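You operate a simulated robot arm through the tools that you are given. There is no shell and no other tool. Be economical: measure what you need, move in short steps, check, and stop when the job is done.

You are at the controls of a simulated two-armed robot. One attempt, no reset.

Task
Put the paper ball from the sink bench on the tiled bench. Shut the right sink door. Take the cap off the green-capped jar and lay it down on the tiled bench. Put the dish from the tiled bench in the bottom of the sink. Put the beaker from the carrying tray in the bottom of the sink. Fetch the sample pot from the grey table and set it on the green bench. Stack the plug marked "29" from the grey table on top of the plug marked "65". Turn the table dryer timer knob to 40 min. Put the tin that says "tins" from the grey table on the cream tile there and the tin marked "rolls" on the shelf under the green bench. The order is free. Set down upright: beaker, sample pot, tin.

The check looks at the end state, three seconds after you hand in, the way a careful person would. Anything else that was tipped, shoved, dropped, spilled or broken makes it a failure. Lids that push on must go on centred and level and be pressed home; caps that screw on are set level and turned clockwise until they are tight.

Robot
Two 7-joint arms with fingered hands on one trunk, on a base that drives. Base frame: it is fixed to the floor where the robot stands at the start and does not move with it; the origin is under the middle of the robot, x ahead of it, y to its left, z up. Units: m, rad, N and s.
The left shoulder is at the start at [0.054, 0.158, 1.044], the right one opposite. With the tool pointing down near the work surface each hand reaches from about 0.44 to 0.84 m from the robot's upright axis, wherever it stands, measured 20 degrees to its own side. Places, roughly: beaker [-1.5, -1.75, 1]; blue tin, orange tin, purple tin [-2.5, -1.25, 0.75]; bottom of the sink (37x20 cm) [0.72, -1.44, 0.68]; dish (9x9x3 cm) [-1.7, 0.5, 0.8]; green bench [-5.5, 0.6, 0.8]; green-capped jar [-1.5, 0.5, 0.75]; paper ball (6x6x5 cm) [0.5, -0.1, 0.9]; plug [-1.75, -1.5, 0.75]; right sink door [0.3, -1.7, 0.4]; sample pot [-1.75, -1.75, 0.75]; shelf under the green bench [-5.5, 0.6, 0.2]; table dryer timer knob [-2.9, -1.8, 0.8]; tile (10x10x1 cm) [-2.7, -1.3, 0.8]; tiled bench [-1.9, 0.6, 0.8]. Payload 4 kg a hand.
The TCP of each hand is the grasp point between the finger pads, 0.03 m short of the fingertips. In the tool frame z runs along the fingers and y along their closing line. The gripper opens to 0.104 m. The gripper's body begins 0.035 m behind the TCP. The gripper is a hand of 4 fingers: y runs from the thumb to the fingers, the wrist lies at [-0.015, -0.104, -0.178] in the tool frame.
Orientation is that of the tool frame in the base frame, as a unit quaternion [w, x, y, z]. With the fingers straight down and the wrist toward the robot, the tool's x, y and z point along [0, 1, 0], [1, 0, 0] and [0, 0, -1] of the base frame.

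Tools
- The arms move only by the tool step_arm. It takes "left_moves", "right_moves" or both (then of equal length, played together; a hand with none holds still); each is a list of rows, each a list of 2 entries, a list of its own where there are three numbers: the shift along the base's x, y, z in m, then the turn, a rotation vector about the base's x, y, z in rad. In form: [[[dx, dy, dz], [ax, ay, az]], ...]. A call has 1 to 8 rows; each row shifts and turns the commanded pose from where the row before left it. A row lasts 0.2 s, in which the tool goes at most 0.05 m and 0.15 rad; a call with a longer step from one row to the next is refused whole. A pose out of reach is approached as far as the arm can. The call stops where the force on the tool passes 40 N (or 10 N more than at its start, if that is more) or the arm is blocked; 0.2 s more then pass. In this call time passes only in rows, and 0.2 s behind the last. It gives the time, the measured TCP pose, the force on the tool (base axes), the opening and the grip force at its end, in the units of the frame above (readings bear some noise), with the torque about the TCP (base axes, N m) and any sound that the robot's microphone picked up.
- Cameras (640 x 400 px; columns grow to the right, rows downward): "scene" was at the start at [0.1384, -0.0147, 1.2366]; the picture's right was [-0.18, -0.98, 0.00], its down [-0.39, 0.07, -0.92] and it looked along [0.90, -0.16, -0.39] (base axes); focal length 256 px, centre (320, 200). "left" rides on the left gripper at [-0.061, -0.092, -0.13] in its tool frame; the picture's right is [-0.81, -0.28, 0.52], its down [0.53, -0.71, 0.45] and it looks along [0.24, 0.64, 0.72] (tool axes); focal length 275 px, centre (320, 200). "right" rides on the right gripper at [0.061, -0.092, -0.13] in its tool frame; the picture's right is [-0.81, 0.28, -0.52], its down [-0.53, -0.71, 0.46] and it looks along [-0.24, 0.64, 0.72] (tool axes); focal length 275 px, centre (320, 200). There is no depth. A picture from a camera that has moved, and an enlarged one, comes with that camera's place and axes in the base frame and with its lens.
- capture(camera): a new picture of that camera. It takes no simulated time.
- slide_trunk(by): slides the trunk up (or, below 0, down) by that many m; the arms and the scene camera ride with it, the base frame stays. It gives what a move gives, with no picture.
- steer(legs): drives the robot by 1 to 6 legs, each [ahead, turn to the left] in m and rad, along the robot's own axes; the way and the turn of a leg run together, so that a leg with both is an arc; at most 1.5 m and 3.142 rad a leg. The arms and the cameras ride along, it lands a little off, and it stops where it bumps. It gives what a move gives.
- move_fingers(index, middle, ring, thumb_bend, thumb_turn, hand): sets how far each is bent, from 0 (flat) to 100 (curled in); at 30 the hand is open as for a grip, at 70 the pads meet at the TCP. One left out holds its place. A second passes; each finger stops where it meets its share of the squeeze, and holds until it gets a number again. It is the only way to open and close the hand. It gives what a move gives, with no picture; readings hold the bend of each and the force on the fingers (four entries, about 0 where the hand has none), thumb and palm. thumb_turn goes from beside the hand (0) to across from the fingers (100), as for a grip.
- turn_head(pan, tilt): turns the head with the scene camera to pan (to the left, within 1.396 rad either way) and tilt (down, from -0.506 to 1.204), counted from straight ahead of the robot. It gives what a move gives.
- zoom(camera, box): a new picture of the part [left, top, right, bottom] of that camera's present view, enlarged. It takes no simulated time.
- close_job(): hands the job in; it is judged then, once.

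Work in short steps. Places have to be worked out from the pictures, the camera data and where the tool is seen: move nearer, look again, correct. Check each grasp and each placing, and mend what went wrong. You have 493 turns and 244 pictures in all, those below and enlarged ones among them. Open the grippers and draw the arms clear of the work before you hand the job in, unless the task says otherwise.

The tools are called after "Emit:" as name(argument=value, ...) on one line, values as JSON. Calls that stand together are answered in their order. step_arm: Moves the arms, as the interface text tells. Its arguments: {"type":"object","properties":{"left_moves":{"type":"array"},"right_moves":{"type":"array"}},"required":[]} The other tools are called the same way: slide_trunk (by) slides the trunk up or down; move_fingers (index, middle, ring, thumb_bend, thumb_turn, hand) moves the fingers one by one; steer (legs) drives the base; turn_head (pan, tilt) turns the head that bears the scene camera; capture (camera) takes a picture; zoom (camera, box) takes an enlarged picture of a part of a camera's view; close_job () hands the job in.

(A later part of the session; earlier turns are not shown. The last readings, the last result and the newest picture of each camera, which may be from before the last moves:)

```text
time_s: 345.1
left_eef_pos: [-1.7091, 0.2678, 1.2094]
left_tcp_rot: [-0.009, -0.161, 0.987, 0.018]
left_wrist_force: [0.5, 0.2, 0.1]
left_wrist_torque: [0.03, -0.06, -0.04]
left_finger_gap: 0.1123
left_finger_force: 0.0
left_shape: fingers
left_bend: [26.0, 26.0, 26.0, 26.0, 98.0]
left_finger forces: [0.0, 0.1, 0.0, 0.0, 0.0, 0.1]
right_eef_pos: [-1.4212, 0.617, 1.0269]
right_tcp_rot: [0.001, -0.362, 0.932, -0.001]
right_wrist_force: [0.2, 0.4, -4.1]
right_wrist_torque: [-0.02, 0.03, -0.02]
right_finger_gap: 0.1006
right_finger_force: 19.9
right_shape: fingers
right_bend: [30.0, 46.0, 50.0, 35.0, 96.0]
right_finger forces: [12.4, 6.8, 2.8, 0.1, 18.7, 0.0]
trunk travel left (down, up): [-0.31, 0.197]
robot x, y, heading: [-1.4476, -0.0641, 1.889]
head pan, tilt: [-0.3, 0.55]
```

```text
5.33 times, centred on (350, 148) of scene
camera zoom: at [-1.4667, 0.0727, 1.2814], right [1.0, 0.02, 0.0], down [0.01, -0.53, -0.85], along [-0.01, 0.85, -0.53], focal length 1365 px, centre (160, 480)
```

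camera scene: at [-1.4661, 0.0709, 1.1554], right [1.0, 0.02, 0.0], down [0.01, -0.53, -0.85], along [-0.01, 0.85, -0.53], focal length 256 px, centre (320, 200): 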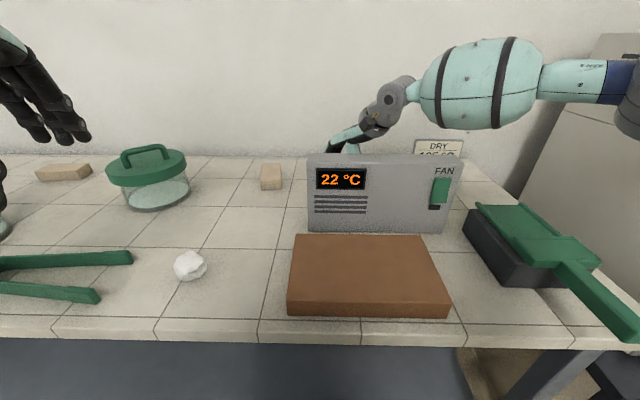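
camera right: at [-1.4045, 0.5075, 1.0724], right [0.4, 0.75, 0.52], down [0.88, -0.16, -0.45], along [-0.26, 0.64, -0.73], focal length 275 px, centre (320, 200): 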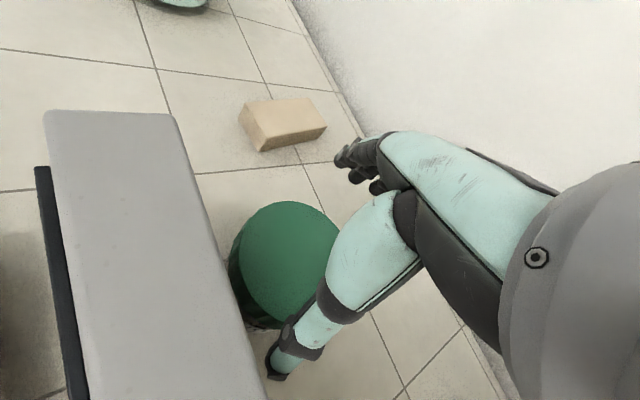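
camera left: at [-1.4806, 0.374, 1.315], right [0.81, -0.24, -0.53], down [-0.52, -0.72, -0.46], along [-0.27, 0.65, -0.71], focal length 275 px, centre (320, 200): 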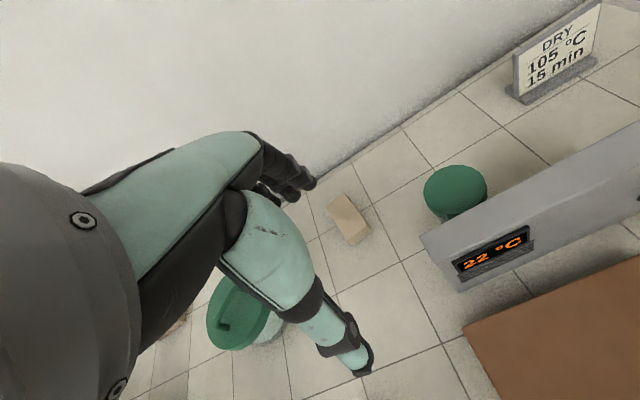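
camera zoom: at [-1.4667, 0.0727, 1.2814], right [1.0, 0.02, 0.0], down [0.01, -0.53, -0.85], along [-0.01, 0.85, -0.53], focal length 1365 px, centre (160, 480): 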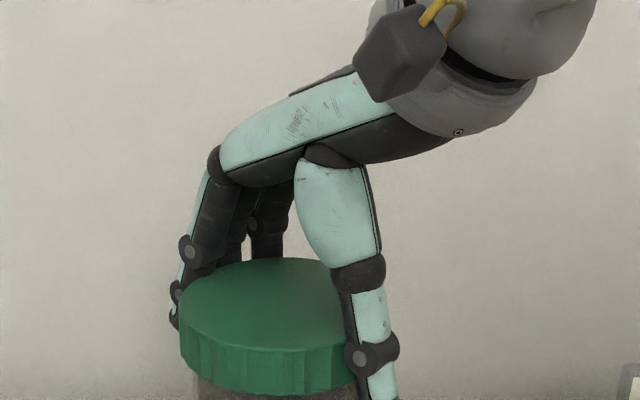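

I look a little lower.

Emit:
zoom(camera="scene", box=[300, 155, 400, 230])

```text
5.33 times, centred on (350, 192) of scene
camera zoom: at [-1.4667, 0.0727, 1.2814], right [1.0, 0.02, 0.0], down [0.01, -0.53, -0.85], along [-0.01, 0.85, -0.53], focal length 1365 px, centre (160, 240)
```

zoom: 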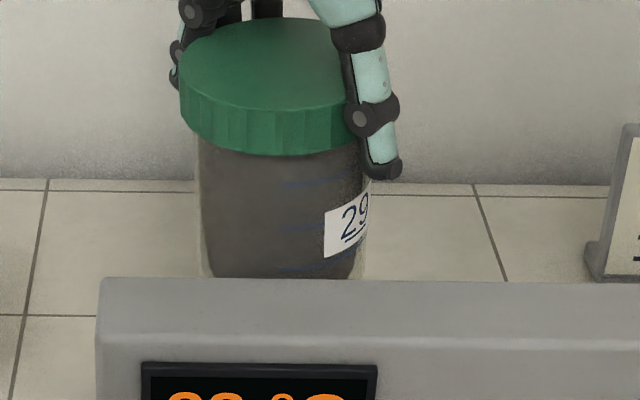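

The label angle is unchanged (jar held by friction) and the cap sits ~1 mm higher, so unscrewing progresses. I set it down and run two more cycles.

Emit:
slide_trunk(by=-0.128)

Emit:
move_fingers(hand="right", index=13, middle=15, ring=15, thumb_bend=24)

Emit:
slide_trunk(by=0.045)

Emit:
move_fingers(hand="right", index=30, middle=30, ring=30, thumb_bend=32)

Emit:
step_arm(right_moves=[[[0, 0, 0.003], [0, 0, -0.145]], [[0, 0, 0], [0, 0, -0.145]], [[0, 0, 0], [0, 0, -0.145]], [[0, 0, 0], [0, 0, -0.145]], [[0, 0, 0], [0, 0, -0.145]], [[0, 0, 0], [0, 0, -0.145]], [[0, 0, 0], [0, 0, -0.145]], [[0, 0, 0], [0, 0, -0.14]]])

Emit:
move_fingers(hand="right", index=13, middle=15, ring=15, thumb_bend=24)

Emit:
slide_trunk(by=-0.045)

Emit:
move_fingers(hand="right", index=42, middle=50, ring=52, thumb_bend=44)

Emit:
step_arm(right_moves=[[[0, 0, -0.003], [0, 0, 0.1]], [[0, 0, 0], [0, 0, 0.145]], [[0, 0, 0], [0, 0, 0.145]], [[0, 0, 0], [0, 0, 0.145]], [[0, 0, 0], [0, 0, 0.145]], [[0, 0, 0], [0, 0, 0.145]], [[0, 0, 0], [0, 0, 0.145]], [[0, 0, 0], [0, 0, 0.145]]])

Emit:
slide_trunk(by=0.03)

```text
time_s: 346.7
left_eef_pos: [-1.7089, 0.2665, 1.0831]
left_tcp_rot: [-0.008, -0.16, 0.987, 0.019]
left_wrist_force: [-0.4, 0.9, 0.2]
left_wrist_torque: [-0.02, 0.05, 0.01]
left_finger_gap: 0.1123
left_finger_force: 0.0
left_shape: fingers
left_bend: [26.0, 26.0, 26.0, 26.0, 98.0]
left_finger forces: [0.0, 0.0, 0.0, 0.0, 0.0, 0.0]
right_eef_pos: [-1.4214, 0.6162, 0.9025]
right_tcp_rot: [0.0, -0.36, 0.933, 0.003]
right_wrist_force: [3.4, 2.1, 12.6]
right_wrist_torque: [0.01, 0.12, -0.03]
right_finger_gap: 0.1015
right_finger_force: 21.5
right_shape: fingers
right_bend: [30.0, 46.0, 50.0, 35.0, 97.0]
right_finger forces: [14.4, 5.3, 2.9, 0.0, 20.9, 0.1]
trunk travel left (down, up): [-0.182, 0.325]
robot x, y, heading: [-1.4474, -0.0662, 1.888]
head pan, tilt: [-0.3, 0.55]
```

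```text
time_s: 347.7
left_eef_pos: [-1.7085, 0.2652, 1.0822]
left_tcp_rot: [-0.009, -0.16, 0.987, 0.018]
left_wrist_force: [0.0, 0.5, 0.7]
left_wrist_torque: [0.03, 0.0, 0.01]
left_finger_gap: 0.1124
left_finger_force: 0.0
left_shape: fingers
left_bend: [26.0, 26.0, 26.0, 26.0, 98.0]
left_finger forces: [0.0, 0.1, 0.1, 0.0, 0.0, 0.1]
right_eef_pos: [-1.4207, 0.6165, 0.8994]
right_tcp_rot: [0.001, -0.361, 0.933, 0.0]
right_wrist_force: [0.0, -1.0, 0.1]
right_wrist_torque: [-0.03, 0.01, 0.0]
right_finger_gap: 0.1331
right_finger_force: 0.8
right_shape: fingers
right_bend: [13.0, 15.0, 15.0, 23.0, 98.0]
right_finger forces: [0.0, 0.0, 0.0, 0.0, 1.3, 0.1]
trunk travel left (down, up): [-0.182, 0.325]
robot x, y, heading: [-1.4512, -0.0654, 1.89]
head pan, tilt: [-0.3, 0.55]
```

```text
time_s: 348.6
left_eef_pos: [-1.7093, 0.2666, 1.1272]
left_tcp_rot: [-0.008, -0.161, 0.987, 0.017]
left_wrist_force: [0.0, -0.1, -0.9]
left_wrist_torque: [-0.02, -0.02, -0.05]
left_finger_gap: 0.1123
left_finger_force: 0.1
left_shape: fingers
left_bend: [26.0, 26.0, 26.0, 26.0, 98.0]
left_finger forces: [0.0, 0.0, 0.0, 0.0, 0.0, 0.0]
right_eef_pos: [-1.4208, 0.6159, 0.9449]
right_tcp_rot: [0.001, -0.361, 0.933, -0.001]
right_wrist_force: [0.0, 0.0, 0.2]
right_wrist_torque: [0.04, -0.01, 0.0]
right_finger_gap: 0.1319
right_finger_force: 0.1
right_shape: fingers
right_bend: [13.0, 15.0, 15.0, 24.0, 98.0]
right_finger forces: [0.0, 0.0, 0.0, 0.1, 0.1, 0.0]
trunk travel left (down, up): [-0.227, 0.28]
robot x, y, heading: [-1.4525, -0.0622, 1.887]
head pan, tilt: [-0.3, 0.55]
```

```text
time_s: 349.6
left_eef_pos: [-1.709, 0.2664, 1.1273]
left_tcp_rot: [-0.008, -0.16, 0.987, 0.018]
left_wrist_force: [0.1, -0.1, -0.3]
left_wrist_torque: [0.05, -0.03, 0.01]
left_finger_gap: 0.1122
left_finger_force: 0.1
left_shape: fingers
left_bend: [26.0, 26.0, 26.0, 26.0, 98.0]
left_finger forces: [0.0, 0.1, 0.0, 0.0, 0.0, 0.0]
right_eef_pos: [-1.4218, 0.617, 0.9437]
right_tcp_rot: [0.001, -0.361, 0.933, 0.0]
right_wrist_force: [0.2, -0.2, -0.3]
right_wrist_torque: [0.0, 0.0, 0.05]
right_finger_gap: 0.101
right_finger_force: 0.1
right_shape: fingers
right_bend: [30.0, 30.0, 30.0, 32.0, 98.0]
right_finger forces: [0.0, 0.0, 0.0, 0.1, 0.0, 0.0]
trunk travel left (down, up): [-0.227, 0.28]
robot x, y, heading: [-1.4512, -0.0627, 1.889]
head pan, tilt: [-0.3, 0.55]
```

```text
time_s: 351.4
left_eef_pos: [-1.7087, 0.2674, 1.1266]
left_tcp_rot: [-0.008, -0.161, 0.987, 0.018]
left_wrist_force: [0.3, -0.3, 0.2]
left_wrist_torque: [0.0, -0.03, -0.03]
left_finger_gap: 0.1123
left_finger_force: 0.0
left_shape: fingers
left_bend: [26.0, 26.0, 26.0, 26.0, 98.0]
left_finger forces: [0.1, 0.0, 0.0, 0.0, 0.1, 0.1]
right_eef_pos: [-1.4222, 0.617, 0.9463]
right_tcp_rot: [0.002, 0.209, 0.978, -0.001]
right_wrist_force: [0.0, 0.2, 0.8]
right_wrist_torque: [-0.01, -0.03, -0.03]
right_finger_gap: 0.1013
right_finger_force: 0.0
right_shape: fingers
right_bend: [30.0, 30.0, 30.0, 32.0, 98.0]
right_finger forces: [0.0, 0.0, 0.0, 0.1, 0.0, 0.1]
trunk travel left (down, up): [-0.227, 0.28]
robot x, y, heading: [-1.4521, -0.0658, 1.888]
head pan, tilt: [-0.3, 0.55]
```

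```text
time_s: 352.4
left_eef_pos: [-1.7087, 0.2677, 1.1263]
left_tcp_rot: [-0.008, -0.16, 0.987, 0.018]
left_wrist_force: [-1.0, -0.3, -0.3]
left_wrist_torque: [0.03, 0.04, -0.01]
left_finger_gap: 0.1123
left_finger_force: 0.1
left_shape: fingers
left_bend: [26.0, 26.0, 26.0, 26.0, 98.0]
left_finger forces: [0.0, 0.0, 0.1, 0.0, 0.0, 0.1]
right_eef_pos: [-1.4209, 0.6159, 0.9467]
right_tcp_rot: [0.002, 0.208, 0.978, 0.0]
right_wrist_force: [0.4, -0.3, 0.1]
right_wrist_torque: [0.03, -0.05, -0.01]
right_finger_gap: 0.1316
right_finger_force: 0.0
right_shape: fingers
right_bend: [13.0, 15.0, 15.0, 24.0, 98.0]
right_finger forces: [0.0, 0.0, 0.0, 0.0, 0.0, 0.0]
trunk travel left (down, up): [-0.227, 0.28]
robot x, y, heading: [-1.4485, -0.0639, 1.894]
head pan, tilt: [-0.3, 0.55]
```

```text
time_s: 353.2
left_eef_pos: [-1.7073, 0.2669, 1.0829]
left_tcp_rot: [-0.007, -0.16, 0.987, 0.018]
left_wrist_force: [-0.3, 0.7, 0.6]
left_wrist_torque: [0.02, 0.01, 0.02]
left_finger_gap: 0.1123
left_finger_force: 0.1
left_shape: fingers
left_bend: [26.0, 26.0, 26.0, 26.0, 98.0]
left_finger forces: [0.1, 0.0, 0.0, 0.0, 0.1, 0.1]
right_eef_pos: [-1.4218, 0.617, 0.9031]
right_tcp_rot: [0.002, 0.207, 0.978, -0.001]
right_wrist_force: [-0.1, 0.1, -0.3]
right_wrist_torque: [-0.04, 0.0, 0.0]
right_finger_gap: 0.1325
right_finger_force: 0.4
right_shape: fingers
right_bend: [13.0, 15.0, 15.0, 23.0, 98.0]
right_finger forces: [0.0, 0.0, 0.1, 0.0, 0.5, 0.1]
trunk travel left (down, up): [-0.182, 0.325]
robot x, y, heading: [-1.4512, -0.0631, 1.892]
head pan, tilt: [-0.3, 0.55]
```

```text
time_s: 354.2
left_eef_pos: [-1.7084, 0.2658, 1.0834]
left_tcp_rot: [-0.008, -0.16, 0.987, 0.018]
left_wrist_force: [0.0, 0.5, -0.5]
left_wrist_torque: [0.02, 0.0, -0.01]
left_finger_gap: 0.1125
left_finger_force: 0.1
left_shape: fingers
left_bend: [26.0, 26.0, 26.0, 26.0, 98.0]
left_finger forces: [0.0, 0.1, 0.1, 0.0, 0.1, 0.0]
right_eef_pos: [-1.4211, 0.6151, 0.9025]
right_tcp_rot: [0.0, 0.208, 0.978, 0.0]
right_wrist_force: [1.0, 2.6, 5.7]
right_wrist_torque: [0.53, -0.28, 0.01]
right_finger_gap: 0.1008
right_finger_force: 20.5
right_shape: fingers
right_bend: [31.0, 43.0, 48.0, 34.0, 96.0]
right_finger forces: [13.4, 5.8, 2.7, 0.1, 18.2, 0.0]
trunk travel left (down, up): [-0.182, 0.325]
robot x, y, heading: [-1.451, -0.0616, 1.888]
head pan, tilt: [-0.3, 0.55]
```

```text
time_s: 356.1
left_eef_pos: [-1.7088, 0.2656, 1.0832]
left_tcp_rot: [-0.009, -0.161, 0.987, 0.018]
left_wrist_force: [0.9, -0.1, -1.0]
left_wrist_torque: [0.03, -0.01, -0.01]
left_finger_gap: 0.112
left_finger_force: 0.1
left_shape: fingers
left_bend: [26.0, 26.0, 26.0, 26.0, 98.0]
left_finger forces: [0.0, 0.0, 0.0, 0.0, 0.1, 0.0]
right_eef_pos: [-1.4207, 0.6149, 0.9006]
right_tcp_rot: [0.0, -0.342, 0.94, 0.001]
right_wrist_force: [1.1, 1.9, 13.3]
right_wrist_torque: [0.13, 0.12, -0.18]
right_finger_gap: 0.1015
right_finger_force: 21.2
right_shape: fingers
right_bend: [31.0, 44.0, 49.0, 34.0, 95.0]
right_finger forces: [13.0, 6.6, 2.5, 0.0, 19.3, 0.0]
trunk travel left (down, up): [-0.182, 0.325]
robot x, y, heading: [-1.4513, -0.0637, 1.888]
head pan, tilt: [-0.3, 0.55]
```

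```text
time_s: 356.8
left_eef_pos: [-1.7089, 0.2669, 1.1136]
left_tcp_rot: [-0.008, -0.161, 0.987, 0.019]
left_wrist_force: [0.8, -0.5, -0.4]
left_wrist_torque: [-0.01, 0.0, 0.01]
left_finger_gap: 0.1125
left_finger_force: 0.0
left_shape: fingers
left_bend: [26.0, 26.0, 26.0, 26.0, 98.0]
left_finger forces: [0.0, 0.0, 0.0, 0.0, 0.0, 0.0]
right_eef_pos: [-1.4212, 0.6168, 0.9284]
right_tcp_rot: [0.002, -0.342, 0.94, -0.002]
right_wrist_force: [-0.7, 0.8, -0.1]
right_wrist_torque: [-0.02, 0.0, -0.02]
right_finger_gap: 0.1007
right_finger_force: 21.6
right_shape: fingers
right_bend: [32.0, 44.0, 49.0, 34.0, 95.0]
right_finger forces: [11.7, 8.2, 3.0, 0.0, 19.5, 0.1]
trunk travel left (down, up): [-0.212, 0.295]
robot x, y, heading: [-1.4496, -0.0658, 1.888]
head pan, tilt: [-0.3, 0.55]
```

The load is now ~0 N: the cap has come off. I raise it and look.

Emit:
slide_trunk(by=0.11)

Emit:
capture(camera="scene")

Emit:
capture(camera="right")

```text
time_s: 358.2
left_eef_pos: [-1.7086, 0.2668, 1.2207]
left_tcp_rot: [-0.009, -0.16, 0.987, 0.018]
left_wrist_force: [-0.4, 0.7, -0.3]
left_wrist_torque: [0.01, -0.03, 0.02]
left_finger_gap: 0.1119
left_finger_force: 0.0
left_shape: fingers
left_bend: [26.0, 26.0, 26.0, 26.0, 98.0]
left_finger forces: [0.0, 0.0, 0.0, 0.1, 0.0, 0.1]
right_eef_pos: [-1.4213, 0.6165, 1.0391]
right_tcp_rot: [0.002, -0.342, 0.94, 0.0]
right_wrist_force: [0.1, 0.6, -0.6]
right_wrist_torque: [0.0, -0.02, -0.01]
right_finger_gap: 0.1008
right_finger_force: 21.0
right_shape: fingers
right_bend: [32.0, 44.0, 49.0, 34.0, 95.0]
right_finger forces: [11.8, 8.1, 3.0, 0.0, 19.5, 0.0]
trunk travel left (down, up): [-0.322, 0.185]
robot x, y, heading: [-1.4512, -0.0667, 1.886]
head pan, tilt: [-0.3, 0.55]
```

```text
106 pictures are left
camera scene: at [-1.4667, 0.0723, 1.2934], right [1.0, 0.02, 0.0], down [0.01, -0.53, -0.85], along [-0.01, 0.85, -0.53], focal length 256 px, centre (320, 200)
```

scene: 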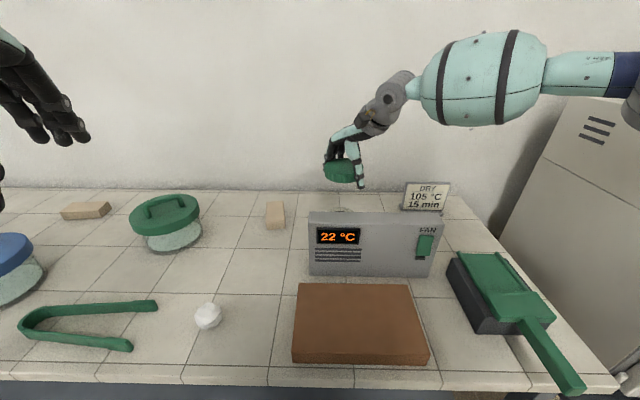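

```text
105 pictures are left
camera right: at [-1.4105, 0.5063, 1.1685], right [0.44, 0.73, 0.52], down [0.87, -0.2, -0.45], along [-0.23, 0.65, -0.72], focal length 275 px, centre (320, 200)
```

right: 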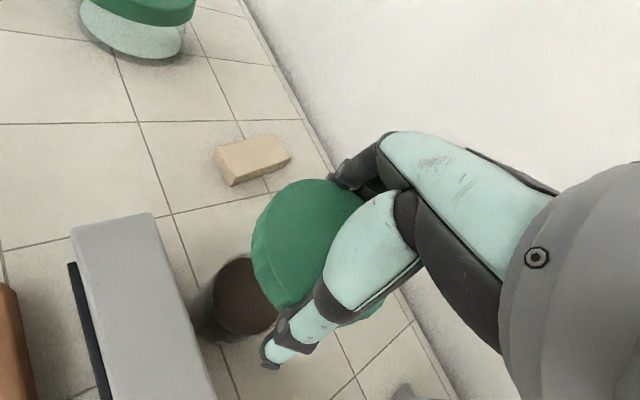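

The cap is off and the jar stands open, upright. I carry the cap left to free tiles at about [-1.59, 0.56] and lower it.

Emit:
step_arm(right_moves=[[[-0.034, -0.01, 0], [0, 0, 0]], [[-0.034, -0.01, 0], [0, 0, 0]], [[-0.034, -0.01, 0], [0, 0, 0]], [[-0.034, -0.01, 0], [0, 0, 0]], [[-0.034, -0.015, 0], [0, 0, 0]], [[0, 0, -0.04], [0, 0, 0]], [[0, 0, -0.04], [0, 0, 0]], [[0, 0, -0.04], [0, 0, 0]]])

Emit:
capture(camera="scene")

```text
time_s: 360.0
left_eef_pos: [-1.7112, 0.267, 1.2206]
left_tcp_rot: [-0.007, -0.161, 0.987, 0.018]
left_wrist_force: [0.2, 0.8, -0.2]
left_wrist_torque: [-0.01, 0.01, 0.0]
left_finger_gap: 0.1123
left_finger_force: 0.1
left_shape: fingers
left_bend: [26.0, 26.0, 26.0, 26.0, 98.0]
left_finger forces: [0.0, 0.0, 0.0, 0.0, 0.1, 0.1]
right_eef_pos: [-1.5357, 0.5375, 0.9281]
right_tcp_rot: [-0.001, -0.343, 0.939, 0.001]
right_wrist_force: [-21.5, 6.0, 7.3]
right_wrist_torque: [-0.23, -0.36, -0.1]
right_finger_gap: 0.1011
right_finger_force: 20.5
right_shape: fingers
right_bend: [27.0, 44.0, 52.0, 40.0, 94.0]
right_finger forces: [20.9, 6.7, 0.2, 0.0, 12.7, 0.0]
right hand out of reach, approached as far as the arm can: row 4, 5, 7, 8
trunk travel left (down, up): [-0.322, 0.185]
robot x, y, heading: [-1.4509, -0.0636, 1.888]
head pan, tilt: [-0.3, 0.55]
```

```text
104 pictures are left
camera scene: at [-1.4699, 0.0733, 1.2932], right [1.0, 0.02, 0.01], down [0.02, -0.53, -0.85], along [-0.01, 0.85, -0.53], focal length 256 px, centre (320, 200)
```

scene: 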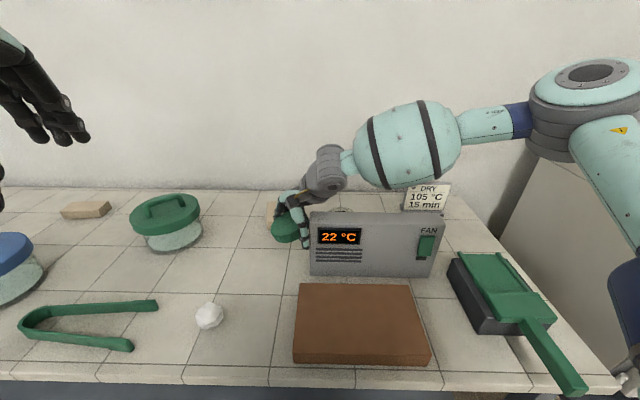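

The thumb touched the box's left end. I raise straight up, then turn the robot a bit left to get clear space.

Emit:
step_arm(right_moves=[[[-0.005, 0, 0.03], [0, 0, 0]], [[0, 0, 0.04], [0, 0, 0]], [[0, 0, 0.035], [0, 0, 0]]])

Emit:
steer(legs=[[0, 0.16]])

Emit:
capture(camera="scene")

```text
time_s: 360.8
left_eef_pos: [-1.7107, 0.2662, 1.2208]
left_tcp_rot: [-0.008, -0.16, 0.987, 0.018]
left_wrist_force: [0.4, 0.0, -1.0]
left_wrist_torque: [0.01, -0.01, -0.01]
left_finger_gap: 0.1125
left_finger_force: 0.0
left_shape: fingers
left_bend: [26.0, 26.0, 26.0, 26.0, 98.0]
left_finger forces: [0.0, 0.0, 0.1, 0.0, 0.0, 0.0]
right_eef_pos: [-1.5354, 0.5396, 1.0332]
right_tcp_rot: [0.002, -0.342, 0.94, -0.002]
right_wrist_force: [-0.2, 1.3, 0.6]
right_wrist_torque: [0.03, 0.0, 0.03]
right_finger_gap: 0.1006
right_finger_force: 18.5
right_shape: fingers
right_bend: [29.0, 47.0, 52.0, 38.0, 96.0]
right_finger forces: [13.7, 5.9, 0.1, 0.1, 17.6, 0.0]
trunk travel left (down, up): [-0.322, 0.185]
robot x, y, heading: [-1.4504, -0.0648, 1.89]
head pan, tilt: [-0.3, 0.55]
```

```text
time_s: 361.9
left_eef_pos: [-1.76, 0.2211, 1.2208]
left_tcp_rot: [-0.01, -0.239, 0.971, 0.016]
left_wrist_force: [0.7, 0.3, 0.0]
left_wrist_torque: [0.01, -0.03, 0.02]
left_finger_gap: 0.1122
left_finger_force: 0.0
left_shape: fingers
left_bend: [26.0, 26.0, 26.0, 26.0, 98.0]
left_finger forces: [0.0, 0.1, 0.0, 0.0, 0.0, 0.0]
right_eef_pos: [-1.6328, 0.5182, 1.0319]
right_tcp_rot: [0.001, -0.416, 0.909, -0.001]
right_wrist_force: [0.4, 0.8, -0.1]
right_wrist_torque: [0.0, -0.01, -0.02]
right_finger_gap: 0.1005
right_finger_force: 18.8
right_shape: fingers
right_bend: [29.0, 47.0, 52.0, 38.0, 96.0]
right_finger forces: [13.6, 5.9, 0.0, 0.0, 17.4, 0.0]
trunk travel left (down, up): [-0.322, 0.185]
robot x, y, heading: [-1.4497, -0.0655, 2.051]
head pan, tilt: [-0.3, 0.55]
```

```text
103 pictures are left
camera scene: at [-1.4879, 0.0689, 1.2932], right [0.98, 0.18, 0.0], down [0.1, -0.52, -0.85], along [-0.15, 0.83, -0.53], focal length 256 px, centre (320, 200)
```

scene: 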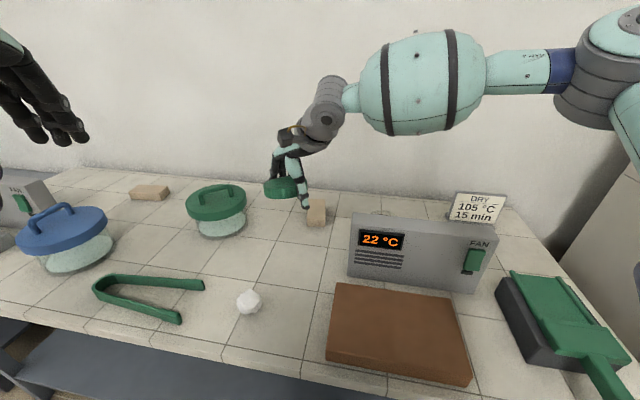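

Clear tiles below now. I lower with the trunk.

Emit:
slide_trunk(by=-0.17)

Emit:
step_arm(right_moves=[[[0, 0, -0.008], [0, 0, 0]], [[0, 0, -0.006], [0, 0, 0]]])

Emit:
capture(camera="right")

```text
time_s: 363.9
left_eef_pos: [-1.7541, 0.2076, 1.058]
left_tcp_rot: [-0.012, -0.24, 0.97, 0.024]
left_wrist_force: [0.4, 1.4, 0.0]
left_wrist_torque: [0.0, -0.04, 0.02]
left_finger_gap: 0.1124
left_finger_force: 0.0
left_shape: fingers
left_bend: [26.0, 26.0, 26.0, 26.0, 98.0]
left_finger forces: [0.1, 0.1, 0.0, 0.0, 0.1, 0.0]
right_eef_pos: [-1.626, 0.5063, 0.8717]
right_tcp_rot: [0.0, -0.416, 0.909, 0.007]
right_wrist_force: [-0.1, 0.2, 0.5]
right_wrist_torque: [-0.03, -0.02, 0.03]
right_finger_gap: 0.1002
right_finger_force: 18.1
right_shape: fingers
right_bend: [29.0, 47.0, 52.0, 38.0, 96.0]
right_finger forces: [13.5, 6.0, 0.1, 0.1, 17.5, 0.0]
trunk travel left (down, up): [-0.152, 0.355]
robot x, y, heading: [-1.4504, -0.0621, 2.05]
head pan, tilt: [-0.3, 0.55]
```

```text
time_s: 364.5
left_eef_pos: [-1.7528, 0.2079, 1.0574]
left_tcp_rot: [-0.012, -0.24, 0.97, 0.024]
left_wrist_force: [0.0, 0.4, -0.1]
left_wrist_torque: [-0.02, -0.02, -0.03]
left_finger_gap: 0.112
left_finger_force: 0.1
left_shape: fingers
left_bend: [26.0, 26.0, 26.0, 26.0, 98.0]
left_finger forces: [0.0, 0.1, 0.1, 0.1, 0.0, 0.1]
right_eef_pos: [-1.6256, 0.5068, 0.8571]
right_tcp_rot: [0.001, -0.417, 0.909, 0.007]
right_wrist_force: [-0.5, 0.0, 0.2]
right_wrist_torque: [0.01, 0.0, -0.01]
right_finger_gap: 0.1003
right_finger_force: 18.6
right_shape: fingers
right_bend: [29.0, 47.0, 52.0, 38.0, 96.0]
right_finger forces: [13.5, 6.1, 0.0, 0.0, 17.4, 0.0]
trunk travel left (down, up): [-0.152, 0.355]
robot x, y, heading: [-1.451, -0.065, 2.054]
head pan, tilt: [-0.3, 0.55]
```

```text
102 pictures are left
camera right: at [-1.5976, 0.3987, 0.9863], right [0.32, 0.79, 0.53], down [0.89, -0.06, -0.46], along [-0.33, 0.61, -0.72], focal length 275 px, centre (320, 200)
```

right: 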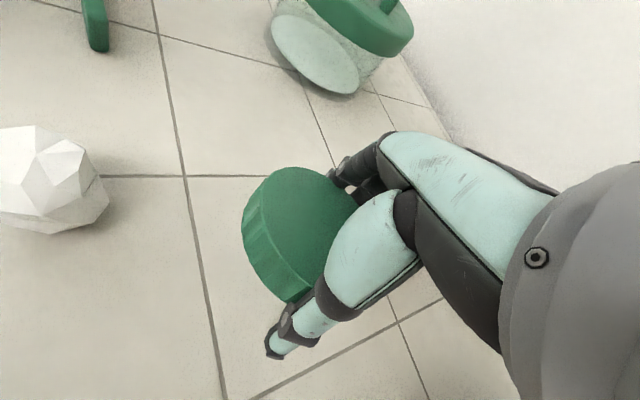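

Nearly down. A few more mm until contact, then open.

Emit:
step_arm(right_moves=[[[0, 0, -0.005], [0, 0, 0]], [[0, 0, -0.005], [0, 0, 0]], [[0, 0, -0.005], [0, 0, 0]]])

Emit:
move_fingers(hand="right", index=22, middle=30, ring=30, thumb_bend=30)

Emit:
move_fingers(hand="right", index=10, middle=12, ring=12, thumb_bend=18)

Emit:
slide_trunk(by=0.17)

Emit:
capture(camera="scene")

```text
time_s: 365.3
left_eef_pos: [-1.751, 0.2074, 1.0566]
left_tcp_rot: [-0.012, -0.239, 0.971, 0.023]
left_wrist_force: [0.1, -0.2, -0.2]
left_wrist_torque: [0.0, -0.03, 0.01]
left_finger_gap: 0.1124
left_finger_force: 0.1
left_shape: fingers
left_bend: [26.0, 26.0, 26.0, 26.0, 98.0]
left_finger forces: [0.1, 0.0, 0.0, 0.1, 0.0, 0.0]
right_eef_pos: [-1.6263, 0.5072, 0.8425]
right_tcp_rot: [0.001, -0.417, 0.909, 0.007]
right_wrist_force: [-1.0, 0.1, -0.2]
right_wrist_torque: [0.0, 0.01, 0.01]
right_finger_gap: 0.1005
right_finger_force: 18.6
right_shape: fingers
right_bend: [29.0, 47.0, 52.0, 38.0, 96.0]
right_finger forces: [13.6, 6.0, 0.0, 0.0, 17.3, 0.1]
trunk travel left (down, up): [-0.152, 0.355]
robot x, y, heading: [-1.4495, -0.066, 2.051]
head pan, tilt: [-0.3, 0.55]
```

```text
time_s: 366.3
left_eef_pos: [-1.7532, 0.2081, 1.057]
left_tcp_rot: [-0.011, -0.24, 0.97, 0.023]
left_wrist_force: [-0.5, 1.4, -0.7]
left_wrist_torque: [-0.02, 0.01, -0.01]
left_finger_gap: 0.1125
left_finger_force: 0.0
left_shape: fingers
left_bend: [26.0, 26.0, 26.0, 26.0, 98.0]
left_finger forces: [0.0, 0.1, 0.0, 0.1, 0.0, 0.1]
right_eef_pos: [-1.627, 0.5073, 0.8416]
right_tcp_rot: [0.001, -0.417, 0.909, 0.007]
right_wrist_force: [-0.2, -0.6, -0.5]
right_wrist_torque: [0.04, 0.0, -0.01]
right_finger_gap: 0.1148
right_finger_force: 0.2
right_shape: fingers
right_bend: [22.0, 30.0, 30.0, 30.0, 97.0]
right_finger forces: [0.0, 0.0, 0.0, 0.0, 0.1, 0.0]
trunk travel left (down, up): [-0.152, 0.355]
robot x, y, heading: [-1.4474, -0.0655, 2.052]
head pan, tilt: [-0.3, 0.55]
```

```text
time_s: 367.3
left_eef_pos: [-1.7524, 0.2079, 1.0558]
left_tcp_rot: [-0.012, -0.24, 0.971, 0.023]
left_wrist_force: [0.1, -0.5, 0.3]
left_wrist_torque: [0.0, -0.03, -0.02]
left_finger_gap: 0.1123
left_finger_force: 0.0
left_shape: fingers
left_bend: [26.0, 26.0, 26.0, 26.0, 98.0]
left_finger forces: [0.0, 0.0, 0.0, 0.0, 0.0, 0.0]
right_eef_pos: [-1.6272, 0.5069, 0.843]
right_tcp_rot: [0.002, -0.417, 0.909, 0.006]
right_wrist_force: [-0.4, 0.3, 0.2]
right_wrist_torque: [-0.03, 0.03, -0.04]
right_finger_gap: 0.1399
right_finger_force: 0.0
right_shape: fingers
right_bend: [10.0, 12.0, 12.0, 18.0, 97.0]
right_finger forces: [0.1, 0.1, 0.0, 0.1, 0.1, 0.0]
trunk travel left (down, up): [-0.152, 0.355]
robot x, y, heading: [-1.4491, -0.0633, 2.051]
head pan, tilt: [-0.3, 0.55]
```

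```text
time_s: 369.2
left_eef_pos: [-1.7525, 0.2071, 1.2257]
left_tcp_rot: [-0.012, -0.24, 0.97, 0.023]
left_wrist_force: [0.0, 0.4, -0.1]
left_wrist_torque: [0.02, 0.01, 0.01]
left_finger_gap: 0.1124
left_finger_force: 0.0
left_shape: fingers
left_bend: [26.0, 26.0, 26.0, 26.0, 98.0]
left_finger forces: [0.1, 0.0, 0.1, 0.1, 0.0, 0.1]
right_eef_pos: [-1.6271, 0.5075, 1.0118]
right_tcp_rot: [0.001, -0.417, 0.909, 0.006]
right_wrist_force: [-1.4, 0.6, -0.1]
right_wrist_torque: [-0.01, -0.02, 0.01]
right_finger_gap: 0.1404
right_finger_force: 0.1
right_shape: fingers
right_bend: [10.0, 12.0, 12.0, 18.0, 97.0]
right_finger forces: [0.0, 0.1, 0.1, 0.1, 0.0, 0.0]
trunk travel left (down, up): [-0.322, 0.185]
robot x, y, heading: [-1.4457, -0.0659, 2.047]
head pan, tilt: [-0.3, 0.55]
```

```text
101 pictures are left
camera scene: at [-1.4874, 0.0684, 1.2933], right [0.98, 0.18, 0.0], down [0.1, -0.52, -0.85], along [-0.15, 0.83, -0.53], focal length 256 px, centre (320, 200)
```

scene: 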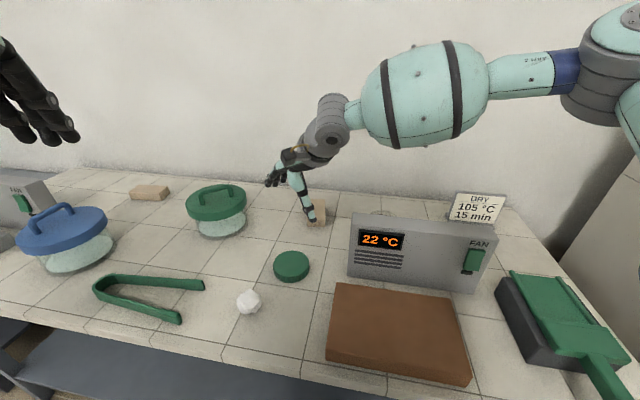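

The cap lies flat on the tiles. Now the tins: retract, drive west along the north aisle to x≈-2.5 and face the grey table.

Emit:
step_arm(right_moves=[[[0.02, -0.04, 0.02], [0, 0, 0]], [[0.02, -0.04, 0.02], [0, 0, 0]], [[0.02, -0.04, 0.02], [0, 0, 0]], [[0.02, -0.04, 0.02], [0, 0, 0]], [[0.02, -0.04, 0.02], [0, 0, 0]], [[0.02, -0.04, 0.02], [0, 0, 0]]])

Emit:
steer(legs=[[-0.3, 0], [0, 1.09], [1.15, 0], [0, 1.57]])

Emit:
turn_head(pan=0.0, tilt=0.5)

Emit:
capture(camera="scene")

```text
time_s: 370.6
left_eef_pos: [-1.7515, 0.2068, 1.2279]
left_tcp_rot: [-0.012, -0.241, 0.97, 0.024]
left_wrist_force: [0.2, 0.0, 0.2]
left_wrist_torque: [-0.01, 0.03, -0.03]
left_finger_gap: 0.1122
left_finger_force: 0.1
left_shape: fingers
left_bend: [26.0, 26.0, 26.0, 26.0, 98.0]
left_finger forces: [0.0, 0.0, 0.1, 0.0, 0.0, 0.1]
right_eef_pos: [-1.5074, 0.2659, 1.1313]
right_tcp_rot: [0.001, -0.416, 0.91, 0.007]
right_wrist_force: [0.2, -0.3, 0.1]
right_wrist_torque: [0.02, -0.02, 0.02]
right_finger_gap: 0.1401
right_finger_force: 0.1
right_shape: fingers
right_bend: [10.0, 12.0, 12.0, 18.0, 97.0]
right_finger forces: [0.0, 0.0, 0.1, 0.0, 0.0, 0.0]
trunk travel left (down, up): [-0.322, 0.185]
robot x, y, heading: [-1.4496, -0.0628, 2.05]
head pan, tilt: [-0.3, 0.55]
```

```text
time_s: 386.3
left_eef_pos: [-2.3234, -0.6978, 1.2256]
left_tcp_rot: [0.025, 1.0, 0.014, 0.006]
left_wrist_force: [0.3, -0.1, -0.1]
left_wrist_torque: [0.02, 0.01, 0.01]
left_finger_gap: 0.1124
left_finger_force: 0.0
left_shape: fingers
left_bend: [26.0, 26.0, 26.0, 26.0, 98.0]
left_finger forces: [0.0, 0.0, 0.1, 0.1, 0.1, 0.1]
right_eef_pos: [-2.5697, -0.6445, 1.1305]
right_tcp_rot: [0.005, 0.98, 0.199, -0.003]
right_wrist_force: [0.0, 0.5, 0.3]
right_wrist_torque: [-0.03, -0.01, 0.0]
right_finger_gap: 0.1402
right_finger_force: 0.1
right_shape: fingers
right_bend: [10.0, 12.0, 12.0, 18.0, 97.0]
right_finger forces: [0.0, 0.1, 0.1, 0.1, 0.1, 0.1]
trunk travel left (down, up): [-0.322, 0.185]
robot x, y, heading: [-2.4861, -0.317, -1.544]
head pan, tilt: [-0.3, 0.55]
```

```text
time_s: 387.1
left_eef_pos: [-2.3223, -0.6828, 1.2295]
left_tcp_rot: [0.032, 0.999, 0.013, 0.007]
left_wrist_force: [0.7, 0.4, 0.9]
left_wrist_torque: [0.01, 0.01, 0.0]
left_finger_gap: 0.1124
left_finger_force: 0.1
left_shape: fingers
left_bend: [26.0, 26.0, 26.0, 26.0, 97.0]
left_finger forces: [0.1, 0.0, 0.0, 0.0, 0.0, 0.0]
right_eef_pos: [-2.5686, -0.6289, 1.1336]
right_tcp_rot: [0.012, 0.98, 0.2, -0.005]
right_wrist_force: [-0.3, 0.4, 0.4]
right_wrist_torque: [-0.03, 0.0, 0.0]
right_finger_gap: 0.1401
right_finger_force: 0.0
right_shape: fingers
right_bend: [10.0, 12.0, 12.0, 18.0, 97.0]
right_finger forces: [0.1, 0.1, 0.0, 0.0, 0.1, 0.0]
trunk travel left (down, up): [-0.322, 0.185]
robot x, y, heading: [-2.4836, -0.3199, -1.55]
head pan, tilt: [0.0, 0.499]
```

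```text
100 pictures are left
camera scene: at [-2.4804, -0.4562, 1.298], right [-1.0, -0.02, 0.0], down [-0.01, 0.49, -0.87], along [0.02, -0.87, -0.49], focal length 256 px, centre (320, 200)
```

scene: 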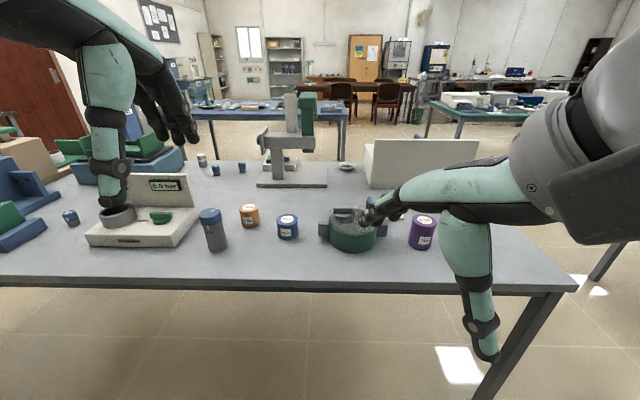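

I zoom to read the tin labels and find the cream tile.

Emit:
zoom(camera="scene", box=[190, 190, 310, 265])

Emit:
zoom(camera="scene", box=[300, 130, 480, 265])

```text
5.33 times, centred on (250, 228) of scene
camera zoom: at [-2.4804, -0.4562, 1.298], right [-1.0, -0.02, 0.0], down [-0.01, 0.49, -0.87], along [0.02, -0.87, -0.49], focal length 1365 px, centre (693, 53)
```

zoom: 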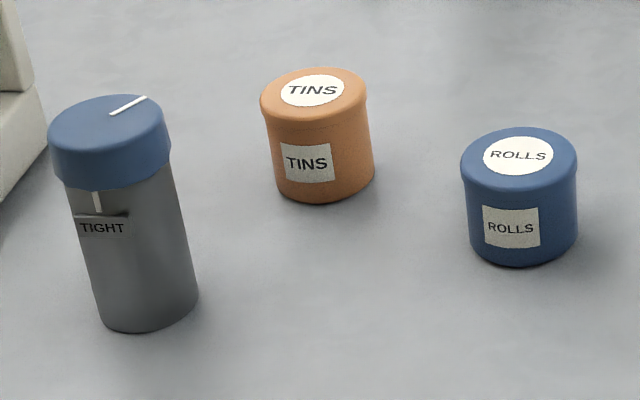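

```text
2.96 times, centred on (390, 198) of scene
camera zoom: at [-2.4804, -0.4562, 1.298], right [-1.0, -0.02, 0.0], down [-0.01, 0.49, -0.87], along [0.02, -0.87, -0.49], focal length 758 px, centre (113, 207)
```

zoom: 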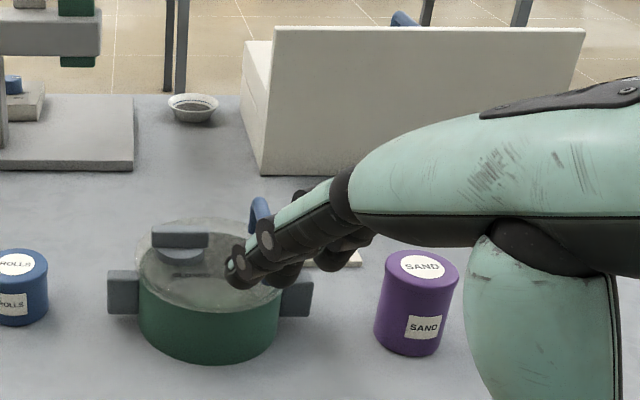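

TINS (orange) is at ≈[-2.23,-1.165], ROLLS (blue) ≈[-2.366,-1.10]; the cream tile peeks out behind the green pot near [-2.72,-1.22]. I move forward 0.22 m and bring the left hand over TINS.

Emit:
steer(legs=[[0.22, 0]])

Emit:
step_arm(left_moves=[[[0.015, -0.035, -0.01], [0.012, 0, 0]], [[0.015, -0.035, -0.01], [0.012, 0, 0]], [[0.015, -0.035, -0.01], [0.012, 0, 0]], [[0.015, -0.035, -0.01], [0.012, 0, 0]], [[0.015, -0.035, -0.02], [0.012, 0, 0]], [[0.015, -0.035, -0.02], [0.012, 0, 0]], [[0, -0.03, -0.02], [0, 0, 0]]])

Emit:
capture(camera="left")

Emit:
capture(camera="scene")

```text
time_s: 388.8
left_eef_pos: [-2.3196, -0.9043, 1.2286]
left_tcp_rot: [0.03, 0.999, 0.013, 0.007]
left_wrist_force: [-1.0, 0.0, -0.5]
left_wrist_torque: [0.03, -0.01, 0.03]
left_finger_gap: 0.1123
left_finger_force: 0.1
left_shape: fingers
left_bend: [26.0, 26.0, 26.0, 26.0, 97.0]
left_finger forces: [0.1, 0.1, 0.0, 0.0, 0.0, 0.1]
right_eef_pos: [-2.5641, -0.8509, 1.1326]
right_tcp_rot: [0.01, 0.98, 0.199, -0.004]
right_wrist_force: [0.6, -0.2, -0.4]
right_wrist_torque: [0.02, -0.02, 0.01]
right_finger_gap: 0.1401
right_finger_force: 0.0
right_shape: fingers
right_bend: [10.0, 12.0, 12.0, 18.0, 97.0]
right_finger forces: [0.0, 0.0, 0.0, 0.1, 0.0, 0.0]
trunk travel left (down, up): [-0.322, 0.185]
robot x, y, heading: [-2.4796, -0.5373, -1.546]
head pan, tilt: [0.0, 0.499]
```

```text
time_s: 390.4
left_eef_pos: [-2.2297, -1.133, 1.1334]
left_tcp_rot: [0.0, 1.0, 0.013, 0.008]
left_wrist_force: [-0.1, -1.4, -0.4]
left_wrist_torque: [0.01, -0.01, -0.02]
left_finger_gap: 0.1122
left_finger_force: 0.0
left_shape: fingers
left_bend: [26.0, 26.0, 26.0, 26.0, 97.0]
left_finger forces: [0.0, 0.0, 0.1, 0.1, 0.0, 0.0]
right_eef_pos: [-2.5663, -0.8371, 1.136]
right_tcp_rot: [0.018, 0.98, 0.198, -0.005]
right_wrist_force: [-0.1, 0.0, -0.4]
right_wrist_torque: [-0.02, -0.01, 0.03]
right_finger_gap: 0.1404
right_finger_force: 0.0
right_shape: fingers
right_bend: [10.0, 12.0, 12.0, 18.0, 98.0]
right_finger forces: [0.1, 0.1, 0.0, 0.1, 0.0, 0.0]
trunk travel left (down, up): [-0.322, 0.185]
robot x, y, heading: [-2.4797, -0.5375, -1.547]
head pan, tilt: [0.0, 0.499]
```

```text
97 pictures are left
camera left: at [-2.295, -1.0431, 1.2628], right [-0.81, 0.25, -0.53], down [0.52, 0.73, -0.45], along [0.27, -0.64, -0.72], focal length 275 px, centre (320, 200)
```

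left: 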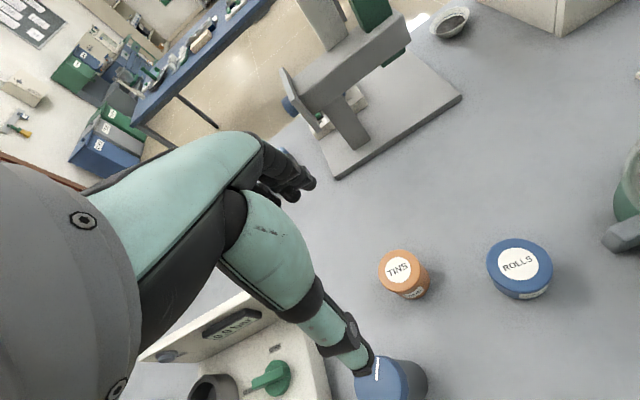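

```text
96 pictures are left
camera scene: at [-2.4769, -0.677, 1.2976], right [-1.0, -0.02, 0.0], down [-0.01, 0.49, -0.87], along [0.02, -0.87, -0.49], focal length 256 px, centre (320, 200)
```

scene: 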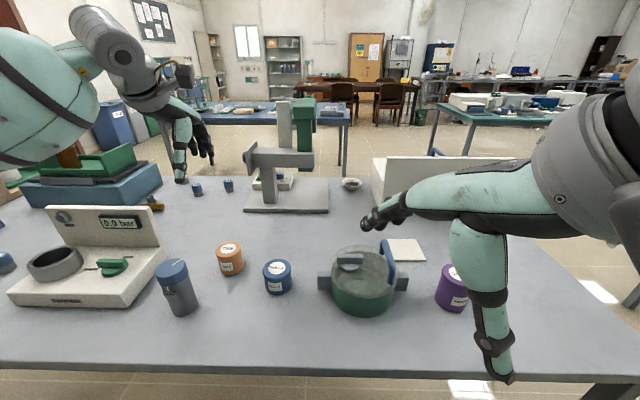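

TINS refined: [-2.23,-1.19], top z≈0.86. I shift over it and descend.

Emit:
step_arm(left_moves=[[[0.003, -0.03, -0.02], [0, 0, 0]], [[0.003, -0.027, -0.03], [0, 0, 0]], [[0, 0, -0.045], [0, 0, 0]], [[0, 0, -0.045], [0, 0, 0]], [[0, 0, -0.045], [0, 0, 0]], [[0, 0, -0.04], [0, 0, 0]]])

Emit:
capture(camera="left")

```text
time_s: 391.8
left_eef_pos: [-2.2218, -1.1816, 0.9096]
left_tcp_rot: [0.001, 1.0, 0.013, 0.007]
left_wrist_force: [1.8, -0.1, -0.5]
left_wrist_torque: [0.01, 0.0, 0.02]
left_finger_gap: 0.1124
left_finger_force: 0.0
left_shape: fingers
left_bend: [26.0, 26.0, 26.0, 26.0, 97.0]
left_finger forces: [0.0, 0.0, 0.0, 0.0, 0.0, 0.0]
right_eef_pos: [-2.5644, -0.8339, 1.1377]
right_tcp_rot: [0.018, 0.98, 0.199, -0.005]
right_wrist_force: [0.0, -0.6, -0.3]
right_wrist_torque: [-0.02, 0.0, 0.01]
right_finger_gap: 0.1403
right_finger_force: 0.1
right_shape: fingers
right_bend: [10.0, 12.0, 12.0, 18.0, 98.0]
right_finger forces: [0.0, 0.0, 0.0, 0.0, 0.1, 0.0]
trunk travel left (down, up): [-0.322, 0.185]
robot x, y, heading: [-2.479, -0.5351, -1.547]
head pan, tilt: [0.0, 0.499]
```

```text
95 pictures are left
camera left: at [-2.2873, -1.0926, 1.0379], right [-0.81, 0.25, -0.53], down [0.52, 0.72, -0.45], along [0.27, -0.64, -0.72], focal length 275 px, centre (320, 200)
```

left: 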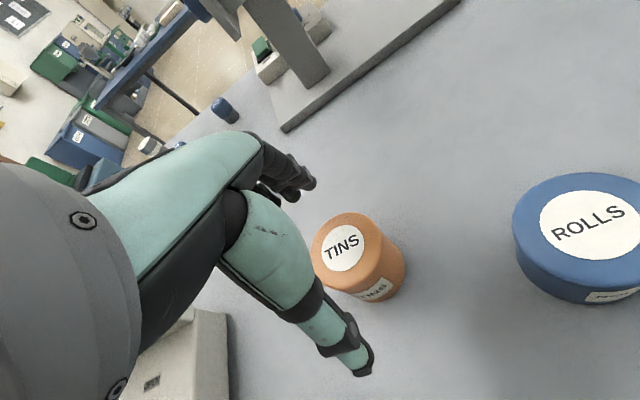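

Tin centre [-2.2255,-1.197]. I shift 1.5 cm back and go down to grip height, then close.

Emit:
step_arm(left_moves=[[[0, -0.015, -0.015], [0, 0, 0]], [[0, 0, -0.03], [0, 0, 0]], [[0, 0, -0.018], [0, 0, 0]]])

Emit:
move_fingers(hand="left", index=44, middle=44, ring=44, thumb_bend=44)

Emit:
move_fingers(hand="left", index=60, middle=60, ring=60, thumb_bend=56)

Emit:
capture(camera="left")

```text
time_s: 392.6
left_eef_pos: [-2.2221, -1.1979, 0.8446]
left_tcp_rot: [0.002, 1.0, 0.012, 0.008]
left_wrist_force: [0.9, -0.3, -0.1]
left_wrist_torque: [0.01, 0.01, 0.0]
left_finger_gap: 0.1125
left_finger_force: 0.1
left_shape: fingers
left_bend: [26.0, 26.0, 26.0, 26.0, 97.0]
left_finger forces: [0.0, 0.1, 0.0, 0.0, 0.1, 0.0]
right_eef_pos: [-2.565, -0.836, 1.1376]
right_tcp_rot: [0.018, 0.98, 0.199, -0.006]
right_wrist_force: [0.3, 0.0, 0.1]
right_wrist_torque: [0.01, 0.01, 0.03]
right_finger_gap: 0.1402
right_finger_force: 0.0
right_shape: fingers
right_bend: [10.0, 12.0, 12.0, 18.0, 98.0]
right_finger forces: [0.0, 0.0, 0.1, 0.0, 0.0, 0.0]
trunk travel left (down, up): [-0.322, 0.185]
robot x, y, heading: [-2.4801, -0.5392, -1.553]
head pan, tilt: [0.0, 0.499]
```

```text
time_s: 393.6
left_eef_pos: [-2.2226, -1.1977, 0.8453]
left_tcp_rot: [0.002, 1.0, 0.013, 0.007]
left_wrist_force: [-0.6, -0.5, -0.8]
left_wrist_torque: [-0.03, -0.01, 0.01]
left_finger_gap: 0.0702
left_finger_force: 0.9
left_shape: fingers
left_bend: [43.0, 44.0, 44.0, 43.0, 97.0]
left_finger forces: [1.0, 0.0, 0.0, 0.0, 1.0, 0.0]
right_eef_pos: [-2.567, -0.8356, 1.1362]
right_tcp_rot: [0.018, 0.98, 0.198, -0.005]
right_wrist_force: [-0.4, 0.1, -0.6]
right_wrist_torque: [0.02, -0.01, 0.0]
right_finger_gap: 0.1402
right_finger_force: 0.2
right_shape: fingers
right_bend: [10.0, 12.0, 12.0, 18.0, 98.0]
right_finger forces: [0.2, 0.0, 0.0, 0.1, 0.0, 0.0]
trunk travel left (down, up): [-0.322, 0.185]
robot x, y, heading: [-2.4794, -0.5392, -1.547]
head pan, tilt: [0.0, 0.499]
```

```text
time_s: 394.6
left_eef_pos: [-2.2237, -1.1984, 0.8455]
left_tcp_rot: [0.001, 1.0, 0.012, 0.007]
left_wrist_force: [0.5, -0.9, 3.2]
left_wrist_torque: [-0.14, -0.05, 0.01]
left_finger_gap: 0.063
left_finger_force: 18.0
left_shape: fingers
left_bend: [49.0, 52.0, 57.0, 47.0, 96.0]
left_finger forces: [9.5, 7.0, 1.7, 0.0, 18.3, 0.1]
right_eef_pos: [-2.5656, -0.8348, 1.1374]
right_tcp_rot: [0.018, 0.98, 0.199, -0.006]
right_wrist_force: [-0.1, -0.3, -0.4]
right_wrist_torque: [0.04, 0.02, 0.02]
right_finger_gap: 0.1402
right_finger_force: 0.1
right_shape: fingers
right_bend: [10.0, 12.0, 12.0, 18.0, 98.0]
right_finger forces: [0.1, 0.1, 0.0, 0.0, 0.0, 0.0]
trunk travel left (down, up): [-0.322, 0.185]
robot x, y, heading: [-2.4795, -0.539, -1.552]
head pan, tilt: [0.0, 0.499]
```

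```text
94 pictures are left
camera left: at [-2.2884, -1.1083, 0.975], right [-0.81, 0.25, -0.53], down [0.52, 0.73, -0.45], along [0.27, -0.64, -0.72], focal length 275 px, centre (320, 200)
```

left: 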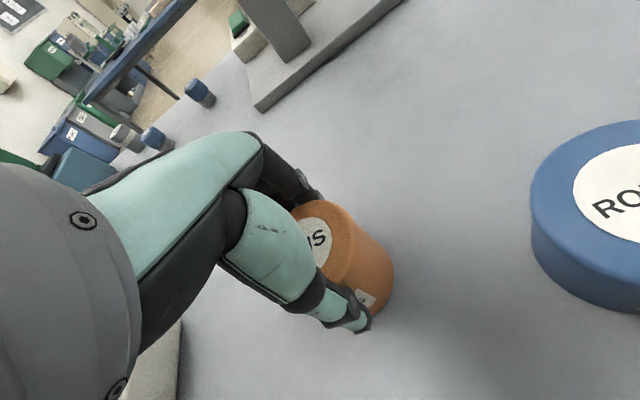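

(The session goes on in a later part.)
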